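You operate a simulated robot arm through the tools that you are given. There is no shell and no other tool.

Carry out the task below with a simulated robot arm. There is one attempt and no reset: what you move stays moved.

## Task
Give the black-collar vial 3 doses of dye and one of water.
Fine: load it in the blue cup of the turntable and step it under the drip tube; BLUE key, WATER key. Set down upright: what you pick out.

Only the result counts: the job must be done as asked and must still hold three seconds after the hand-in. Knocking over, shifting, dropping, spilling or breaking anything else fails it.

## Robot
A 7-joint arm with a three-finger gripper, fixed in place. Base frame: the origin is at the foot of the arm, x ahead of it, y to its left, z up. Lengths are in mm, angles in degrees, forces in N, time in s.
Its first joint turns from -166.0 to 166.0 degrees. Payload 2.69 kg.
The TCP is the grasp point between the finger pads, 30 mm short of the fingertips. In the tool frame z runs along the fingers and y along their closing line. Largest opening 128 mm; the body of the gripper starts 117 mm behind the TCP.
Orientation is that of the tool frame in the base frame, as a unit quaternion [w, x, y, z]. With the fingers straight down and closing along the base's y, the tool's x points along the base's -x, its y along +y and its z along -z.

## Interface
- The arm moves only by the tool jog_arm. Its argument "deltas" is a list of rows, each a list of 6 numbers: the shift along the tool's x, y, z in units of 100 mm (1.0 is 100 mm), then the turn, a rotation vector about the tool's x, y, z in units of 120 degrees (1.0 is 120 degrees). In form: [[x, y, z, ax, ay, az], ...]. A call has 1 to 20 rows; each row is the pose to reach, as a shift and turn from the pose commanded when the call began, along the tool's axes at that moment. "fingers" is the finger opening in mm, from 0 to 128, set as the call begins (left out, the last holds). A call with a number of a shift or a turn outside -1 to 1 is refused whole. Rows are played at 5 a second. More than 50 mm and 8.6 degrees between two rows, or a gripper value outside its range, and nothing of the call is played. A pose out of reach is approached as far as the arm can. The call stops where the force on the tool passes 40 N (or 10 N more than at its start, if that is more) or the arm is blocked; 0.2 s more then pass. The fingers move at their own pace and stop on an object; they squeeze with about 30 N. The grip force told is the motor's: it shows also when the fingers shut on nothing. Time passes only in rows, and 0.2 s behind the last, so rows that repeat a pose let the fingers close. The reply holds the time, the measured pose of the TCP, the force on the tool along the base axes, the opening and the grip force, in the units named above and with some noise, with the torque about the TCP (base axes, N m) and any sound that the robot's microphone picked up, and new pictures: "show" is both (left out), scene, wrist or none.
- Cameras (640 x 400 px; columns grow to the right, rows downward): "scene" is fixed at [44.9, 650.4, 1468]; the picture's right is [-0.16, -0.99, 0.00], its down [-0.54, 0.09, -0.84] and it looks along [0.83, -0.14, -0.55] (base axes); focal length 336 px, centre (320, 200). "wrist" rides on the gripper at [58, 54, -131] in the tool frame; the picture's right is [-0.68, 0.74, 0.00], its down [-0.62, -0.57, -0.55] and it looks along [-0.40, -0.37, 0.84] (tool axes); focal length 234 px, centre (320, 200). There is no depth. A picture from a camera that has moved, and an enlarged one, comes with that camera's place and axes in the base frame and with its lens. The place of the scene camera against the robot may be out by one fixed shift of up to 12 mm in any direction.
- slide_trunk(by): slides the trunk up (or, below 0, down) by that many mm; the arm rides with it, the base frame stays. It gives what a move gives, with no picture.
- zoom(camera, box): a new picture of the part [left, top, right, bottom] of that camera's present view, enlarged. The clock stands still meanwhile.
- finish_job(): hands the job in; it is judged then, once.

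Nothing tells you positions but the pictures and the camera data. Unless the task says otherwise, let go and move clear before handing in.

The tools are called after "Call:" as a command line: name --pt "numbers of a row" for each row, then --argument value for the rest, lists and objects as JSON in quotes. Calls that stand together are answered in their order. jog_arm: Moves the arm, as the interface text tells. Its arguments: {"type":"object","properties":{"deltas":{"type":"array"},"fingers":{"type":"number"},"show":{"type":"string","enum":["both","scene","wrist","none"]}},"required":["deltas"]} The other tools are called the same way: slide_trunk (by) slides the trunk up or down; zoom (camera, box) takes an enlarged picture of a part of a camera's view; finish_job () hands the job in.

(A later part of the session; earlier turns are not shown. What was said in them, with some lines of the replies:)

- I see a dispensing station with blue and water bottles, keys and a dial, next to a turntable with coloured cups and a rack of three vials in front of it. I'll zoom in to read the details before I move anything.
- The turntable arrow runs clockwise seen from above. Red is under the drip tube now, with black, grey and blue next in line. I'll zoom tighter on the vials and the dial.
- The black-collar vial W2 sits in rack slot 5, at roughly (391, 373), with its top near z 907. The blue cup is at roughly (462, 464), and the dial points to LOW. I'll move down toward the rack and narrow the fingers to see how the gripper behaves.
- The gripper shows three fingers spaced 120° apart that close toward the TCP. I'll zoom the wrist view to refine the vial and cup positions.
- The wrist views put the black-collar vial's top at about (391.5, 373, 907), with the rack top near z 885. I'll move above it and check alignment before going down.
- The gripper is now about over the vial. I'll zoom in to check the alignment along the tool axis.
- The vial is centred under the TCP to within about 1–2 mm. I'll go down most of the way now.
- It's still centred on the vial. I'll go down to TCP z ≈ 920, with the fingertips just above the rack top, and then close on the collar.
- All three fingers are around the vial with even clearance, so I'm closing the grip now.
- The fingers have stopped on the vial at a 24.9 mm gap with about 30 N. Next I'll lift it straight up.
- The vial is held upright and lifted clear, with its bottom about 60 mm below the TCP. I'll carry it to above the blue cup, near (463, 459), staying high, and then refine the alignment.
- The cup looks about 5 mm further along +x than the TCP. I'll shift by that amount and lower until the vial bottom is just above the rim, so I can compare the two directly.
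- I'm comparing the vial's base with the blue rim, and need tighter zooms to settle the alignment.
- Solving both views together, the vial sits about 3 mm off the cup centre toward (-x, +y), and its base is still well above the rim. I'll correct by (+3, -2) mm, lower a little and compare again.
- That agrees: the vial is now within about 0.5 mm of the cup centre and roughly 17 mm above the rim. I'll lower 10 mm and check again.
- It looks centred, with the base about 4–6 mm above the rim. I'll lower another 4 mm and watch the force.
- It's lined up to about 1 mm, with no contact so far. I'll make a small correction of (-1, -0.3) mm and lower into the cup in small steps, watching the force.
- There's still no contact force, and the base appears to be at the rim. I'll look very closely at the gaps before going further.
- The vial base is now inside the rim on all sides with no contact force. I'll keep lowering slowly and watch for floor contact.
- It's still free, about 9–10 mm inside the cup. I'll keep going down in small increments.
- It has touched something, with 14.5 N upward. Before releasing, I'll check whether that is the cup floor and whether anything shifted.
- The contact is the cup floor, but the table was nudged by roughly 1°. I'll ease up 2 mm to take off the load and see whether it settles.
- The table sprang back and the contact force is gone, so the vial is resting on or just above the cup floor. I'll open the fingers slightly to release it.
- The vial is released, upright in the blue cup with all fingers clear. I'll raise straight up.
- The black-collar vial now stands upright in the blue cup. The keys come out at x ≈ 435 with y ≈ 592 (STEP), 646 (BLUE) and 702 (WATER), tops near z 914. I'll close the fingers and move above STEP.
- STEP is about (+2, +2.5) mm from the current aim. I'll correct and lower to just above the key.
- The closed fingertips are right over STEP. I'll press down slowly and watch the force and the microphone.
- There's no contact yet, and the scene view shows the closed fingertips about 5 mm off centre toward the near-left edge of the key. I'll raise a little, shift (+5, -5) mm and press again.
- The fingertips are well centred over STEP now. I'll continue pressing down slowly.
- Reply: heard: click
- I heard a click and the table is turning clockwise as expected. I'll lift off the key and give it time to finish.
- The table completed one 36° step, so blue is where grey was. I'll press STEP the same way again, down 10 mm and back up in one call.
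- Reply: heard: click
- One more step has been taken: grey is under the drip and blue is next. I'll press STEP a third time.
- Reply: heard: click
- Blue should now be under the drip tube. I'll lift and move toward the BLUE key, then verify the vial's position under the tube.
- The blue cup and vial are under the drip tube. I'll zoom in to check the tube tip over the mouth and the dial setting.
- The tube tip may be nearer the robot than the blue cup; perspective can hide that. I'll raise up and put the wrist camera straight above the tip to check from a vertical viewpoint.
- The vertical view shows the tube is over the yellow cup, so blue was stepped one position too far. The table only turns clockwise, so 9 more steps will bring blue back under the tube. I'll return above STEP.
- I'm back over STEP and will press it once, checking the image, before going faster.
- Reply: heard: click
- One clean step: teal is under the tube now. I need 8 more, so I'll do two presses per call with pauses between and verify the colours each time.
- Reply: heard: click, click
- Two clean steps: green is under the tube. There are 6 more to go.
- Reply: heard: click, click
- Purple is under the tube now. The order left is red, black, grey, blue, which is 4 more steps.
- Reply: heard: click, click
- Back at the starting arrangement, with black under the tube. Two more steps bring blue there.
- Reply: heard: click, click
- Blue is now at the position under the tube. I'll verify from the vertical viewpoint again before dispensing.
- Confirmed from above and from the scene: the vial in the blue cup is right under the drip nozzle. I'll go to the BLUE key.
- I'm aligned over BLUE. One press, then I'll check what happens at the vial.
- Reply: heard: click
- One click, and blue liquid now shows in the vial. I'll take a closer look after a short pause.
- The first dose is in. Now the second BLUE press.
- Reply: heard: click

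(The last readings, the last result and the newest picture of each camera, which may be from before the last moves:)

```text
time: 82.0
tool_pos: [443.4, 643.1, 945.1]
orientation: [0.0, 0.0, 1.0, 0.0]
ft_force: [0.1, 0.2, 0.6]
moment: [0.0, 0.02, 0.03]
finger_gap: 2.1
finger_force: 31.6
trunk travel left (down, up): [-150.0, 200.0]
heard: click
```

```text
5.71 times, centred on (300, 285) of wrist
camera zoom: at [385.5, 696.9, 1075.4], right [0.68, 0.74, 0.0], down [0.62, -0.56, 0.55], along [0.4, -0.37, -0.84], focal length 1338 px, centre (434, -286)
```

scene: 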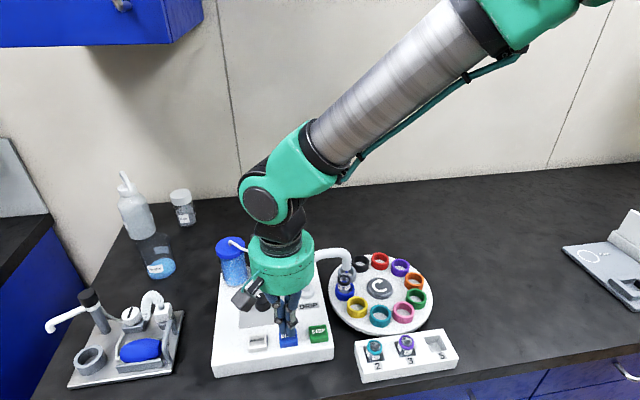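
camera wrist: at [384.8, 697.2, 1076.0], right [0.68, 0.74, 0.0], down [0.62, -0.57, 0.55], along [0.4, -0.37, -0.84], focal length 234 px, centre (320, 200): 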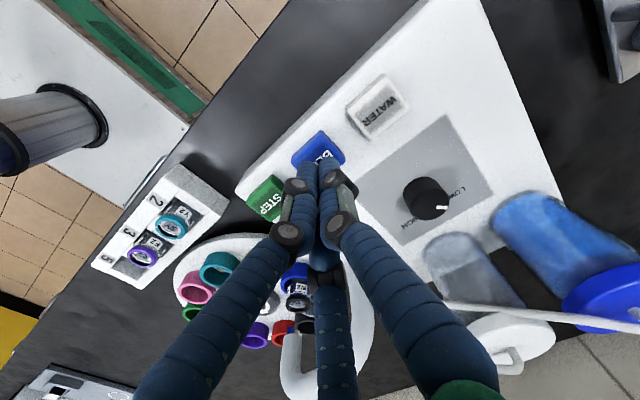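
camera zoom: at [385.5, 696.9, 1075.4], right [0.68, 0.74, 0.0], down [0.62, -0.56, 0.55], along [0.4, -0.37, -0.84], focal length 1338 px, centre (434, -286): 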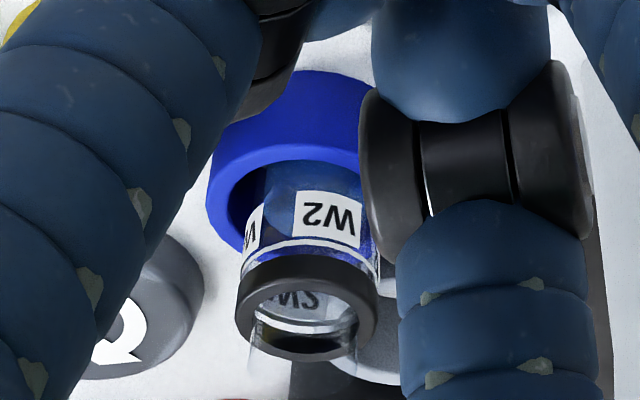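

Second click heard and the level rose. Now the third and last BLUE press.

Call:
jog_arm --pt "0 0 0.06 0 0 0" --pt "0 0 0.1 0 0 0" --pt "0 0 0.125 0 0 0" --pt "0 0 0.135 0 0 0" --pt "0 0 0.142 0 0 0" --pt "0 0 0.142 0 0 0" --pt "0 0 0.08 0 0 0" --pt "0 0 0 0 0 0" --pt "0 0 0 0 0 0" --pt "0 0 0 0 0 0" --pt "0 0 0 0 0 0" --pt "0 0 0 0 0 0" --pt "0 0 0 0 0 0" --pt "0 0 0 0 0 0" --fingers 0 --show "none"

Call:
zoom --camera "scene" --box '[335, 268, 360, 298]'

Call:
zoom --camera "scene" --box '[240, 290, 340, 370]'

```text
time: 85.0
tool_pos: [442.8, 642.6, 943.8]
orientation: [0.001, -0.001, 1.0, -0.001]
ft_force: [-0.3, -1.1, -0.5]
moment: [-0.01, 0.01, -0.01]
finger_gap: 2.1
finger_force: 31.9
trunk travel left (down, up): [-150.0, 200.0]
heard: click
```

```text
13.33 times, centred on (348, 283) of scene
camera zoom: at [44.9, 650.4, 1468.0], right [-0.16, -0.99, 0.0], down [-0.54, 0.09, -0.84], along [0.83, -0.14, -0.55], focal length 4474 px, centre (-47, -907)
```

zoom: 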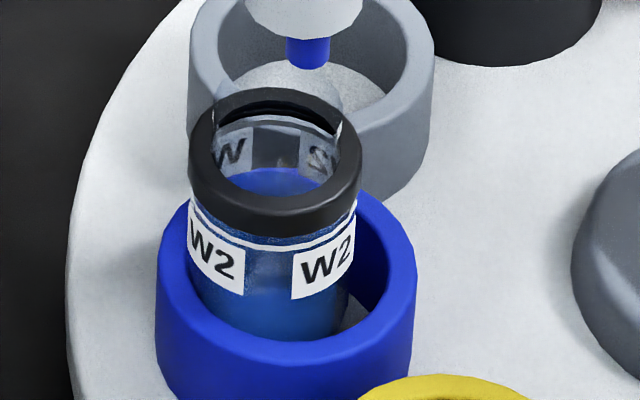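

```text
5.00 times, centred on (290, 330) of scene
camera zoom: at [44.9, 650.4, 1468.0], right [-0.16, -0.99, 0.0], down [-0.54, 0.09, -0.84], along [0.83, -0.14, -0.55], focal length 1678 px, centre (470, -450)
```

zoom: 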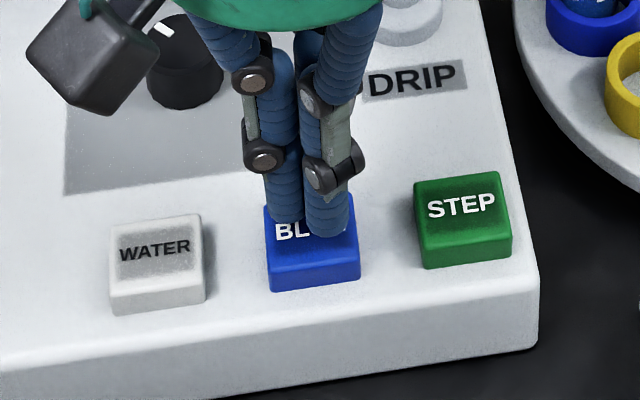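

Three BLUE clicks are done. I'll move over to the WATER key, 55 mm further in +y.

Call:
jog_arm --pt "0 0 -0.3 0 0 0" --pt "0 0.28 -0.3 0 0 0" --pt "0 0.55 -0.3 0 0 0" --pt "0 0.55 -0.1 0 0 0" --pt "0 0.55 0 0 0 0" --pt "0 0.55 0 0 0 0" --fingers 0

Call:
zoom --camera "scene" --box '[230, 290, 330, 370]'

Call:
zoom --camera "wrist" --box '[260, 100, 400, 220]'

Call:
zoom --camera "scene" --box '[335, 268, 360, 298]'

```text
time: 86.4
tool_pos: [443.8, 699.2, 946.6]
orientation: [0.001, 0.001, 1.0, 0.0]
ft_force: [0.6, 0.2, -0.4]
moment: [-0.03, 0.04, 0.0]
finger_gap: 2.2
finger_force: 31.6
trunk travel left (down, up): [-150.0, 200.0]
camera wrist: at [384.9, 751.8, 1075.3], right [0.68, 0.74, 0.0], down [0.62, -0.57, 0.55], along [0.4, -0.37, -0.84], focal length 234 px, centre (320, 200)
```

scene: 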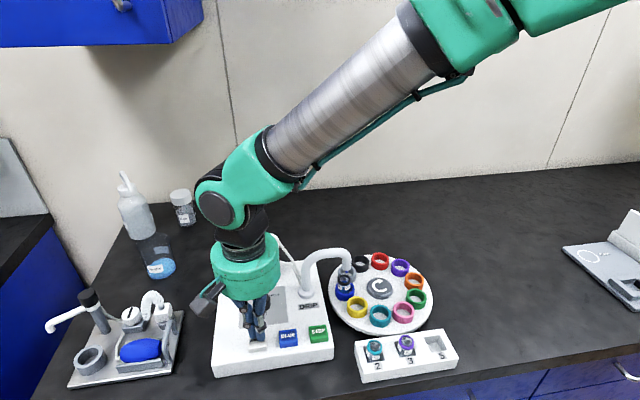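
wrist: 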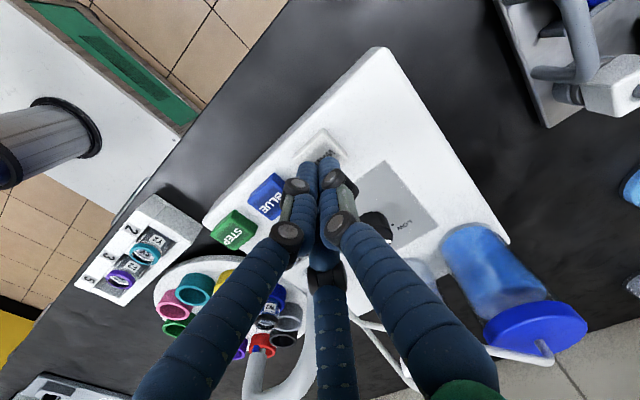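

```text
5.00 times, centred on (280, 330) of scene
camera zoom: at [44.9, 650.4, 1468.0], right [-0.16, -0.99, 0.0], down [-0.54, 0.09, -0.84], along [0.83, -0.14, -0.55], focal length 1678 px, centre (520, -450)
```

zoom: 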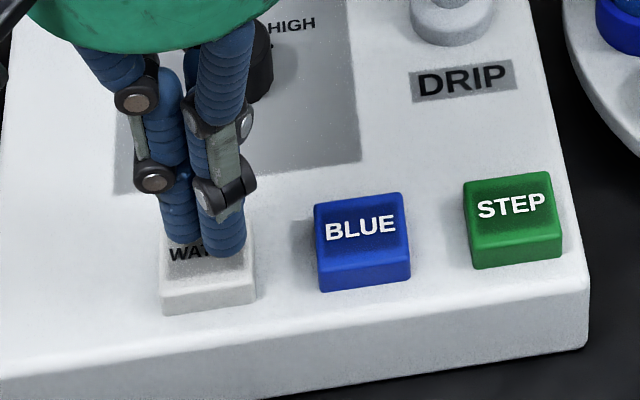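

```text
3.33 times, centred on (330, 160) of wrist
camera zoom: at [384.9, 751.8, 1075.3], right [0.68, 0.74, 0.0], down [0.62, -0.57, 0.55], along [0.4, -0.37, -0.84], focal length 781 px, centre (287, 333)
```

zoom: 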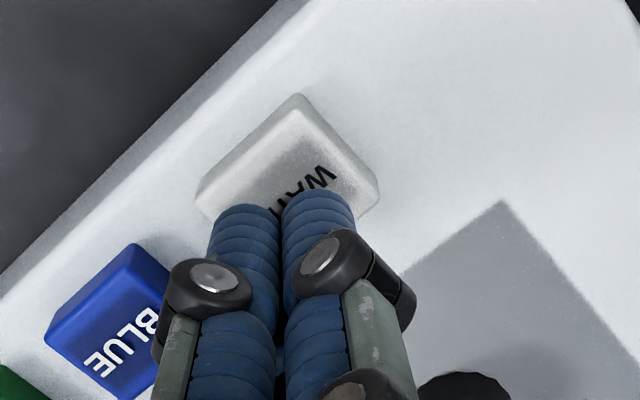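

```text
13.33 times, centred on (348, 283) of scene
camera zoom: at [44.9, 650.4, 1468.0], right [-0.16, -0.99, 0.0], down [-0.54, 0.09, -0.84], along [0.83, -0.14, -0.55], focal length 4474 px, centre (-47, -907)
```

zoom: 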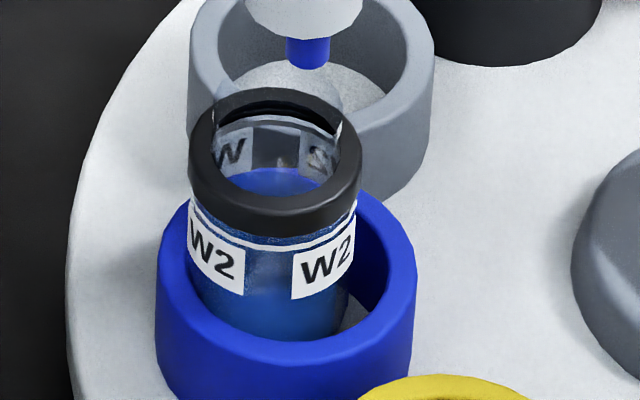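

The fingers are over WATER and the vial is undisturbed. Pressing it once.

Call:
jog_arm --pt "0 0 0.06 0 0 0" --pt "0 0 0.1 0 0 0" --pt "0 0 0.125 0 0 0" --pt "0 0 0.135 0 0 0" --pt "0 0 0.142 0 0 0" --pt "0 0 0.142 0 0 0" --pt "0 0 0.08 0 0 0" --pt "0 0 0 0 0 0" --pt "0 0 0 0 0 0" --pt "0 0 0 0 0 0" --pt "0 0 0 0 0 0" --pt "0 0 0 0 0 0" --pt "0 0 0 0 0 0" --pt "0 0 0 0 0 0" --fingers 0 --show "none"

Call:
zoom --camera "scene" --box '[335, 268, 360, 298]'

```text
time: 89.4
tool_pos: [443.4, 697.7, 945.6]
orientation: [0.0, 0.001, 1.0, 0.0]
ft_force: [0.2, 0.3, 0.7]
moment: [0.02, 0.0, -0.01]
finger_gap: 2.2
finger_force: 31.5
trunk travel left (down, up): [-150.0, 200.0]
heard: click
```

```text
13.33 times, centred on (348, 283) of scene
camera zoom: at [44.9, 650.4, 1468.0], right [-0.16, -0.99, 0.0], down [-0.54, 0.09, -0.84], along [0.83, -0.14, -0.55], focal length 4474 px, centre (-47, -907)
```

zoom: 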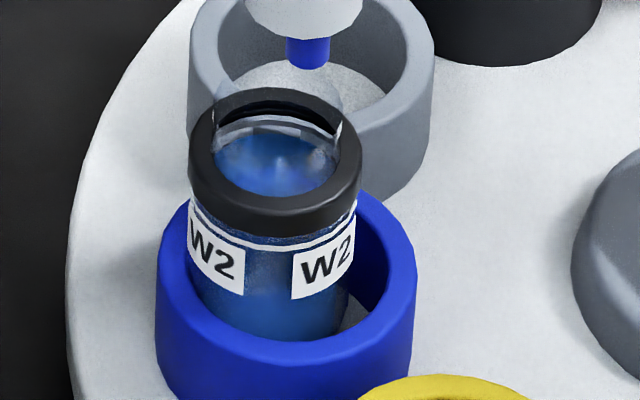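

WATER clicked once and the level rose accordingly, giving three dye doses and one water. I'll lift the arm clear and do a final check.

Call:
jog_arm --pt "0 0 -0.35 0 0 0" --pt "0 0 -0.7 0 0 0" --pt "0 0 -1.0 0 0 0" --pt "0 0 -1.0 0 0 0" --fingers 0 --show "none"

Call:
jog_arm --pt "0.2 0 -0.35 0 0 0" --pt "0.4 0 -0.7 0 0 0" --pt "0.6 0 -0.9 0 0 0" --pt "0.6 0 -0.9 0 0 0" --fingers 0

Call:
zoom --camera "scene" --box '[325, 255, 375, 305]'

Call:
zoom --camera "scene" --box '[200, 220, 460, 390]'

```text
time: 90.4
tool_pos: [442.1, 697.3, 1046.6]
orientation: [0.0, 0.0, 1.0, 0.0]
ft_force: [-0.1, 0.4, 0.2]
moment: [0.03, 0.01, 0.01]
finger_gap: 2.1
finger_force: 31.2
trunk travel left (down, up): [-150.0, 200.0]
```

```text
time: 91.4
tool_pos: [381.5, 697.7, 1137.3]
orientation: [0.0, 0.0, 1.0, -0.001]
ft_force: [-0.6, 0.5, 0.2]
moment: [0.03, -0.04, -0.01]
finger_gap: 1.9
finger_force: 31.4
trunk travel left (down, up): [-150.0, 200.0]
camera wrist: at [323.5, 751.5, 1266.6], right [0.68, 0.74, 0.0], down [0.62, -0.57, 0.55], along [0.4, -0.37, -0.84], focal length 234 px, centre (320, 200)
```

scene: 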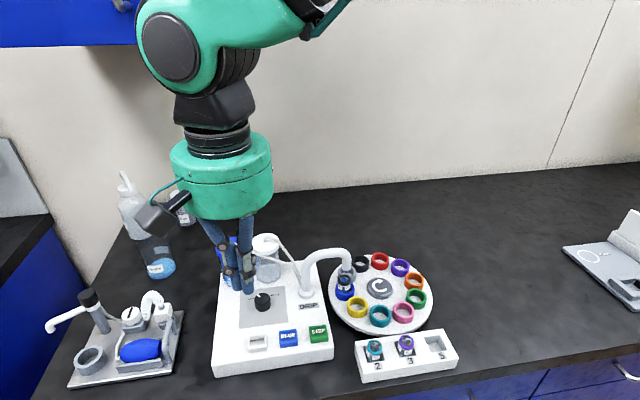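
wrist: 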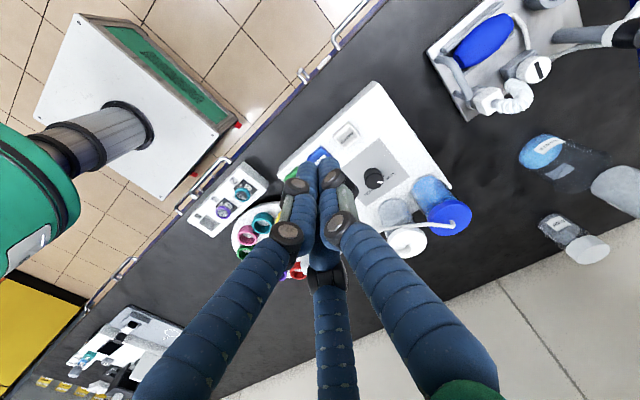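

```text
8.00 times, centred on (350, 280) of scene
camera zoom: at [44.9, 650.4, 1468.0], right [-0.16, -0.99, 0.0], down [-0.54, 0.09, -0.84], along [0.83, -0.14, -0.55], focal length 2684 px, centre (80, -440)
```

zoom: 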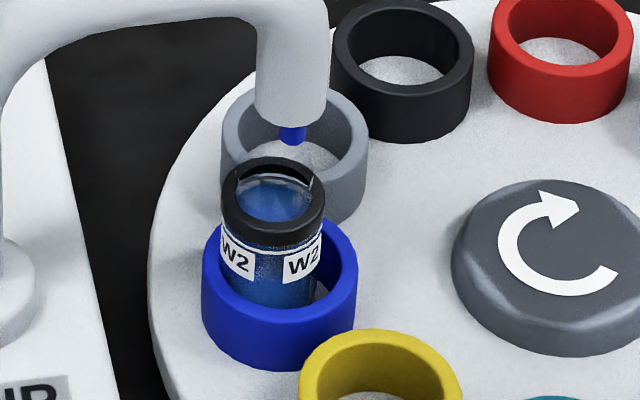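

```text
2.35 times, centred on (330, 305) of scene
camera zoom: at [44.9, 650.4, 1468.0], right [-0.16, -0.99, 0.0], down [-0.54, 0.09, -0.84], along [0.83, -0.14, -0.55], focal length 790 px, centre (296, -47)
```

zoom: 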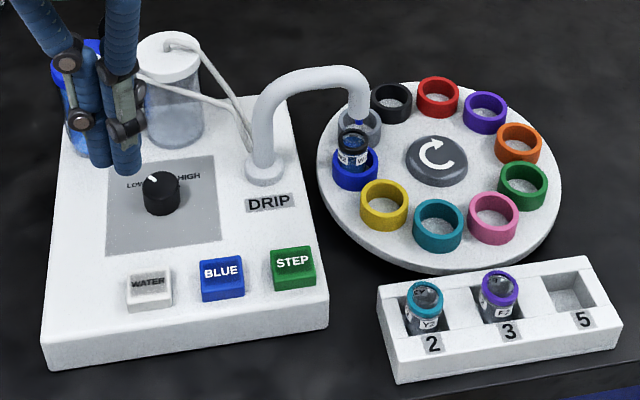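

The black-collar vial stands upright in the blue cup under the drip tube with 3 dye doses and 1 water dose. Everything else is in place and the arm is clear, so I'm handing in.

Call:
finish_job

```text
The job is handed in.
```

The black-collar vial is handed in with three doses of dye and one of water. It stands upright in the blue cup, under the drip tube.

- **Doses:** the BLUE key clicked three times and the WATER key once. The level in the vial rose accordingly, with no overflow visible.
- **Extra turn:** I stepped the blue cup one place too far at first, because from the fixed camera the tube looked as if it was over a different cup. A view from straight above showed the error before anything was dispensed. I stepped the table nine more times to bring the cup back, then confirmed the position from above.
- **Brief nudge:** while lowering the vial, contact with the cup floor turned the table by about 1°. It sprang back when I eased off.
- **Dial:** I took "fine" as part of the instruction, not a setting. The dial was at LOW and I left it there.

The other two vials stayed in the rack, nothing else looked moved in the last pictures, and the arm was clear before I handed in.
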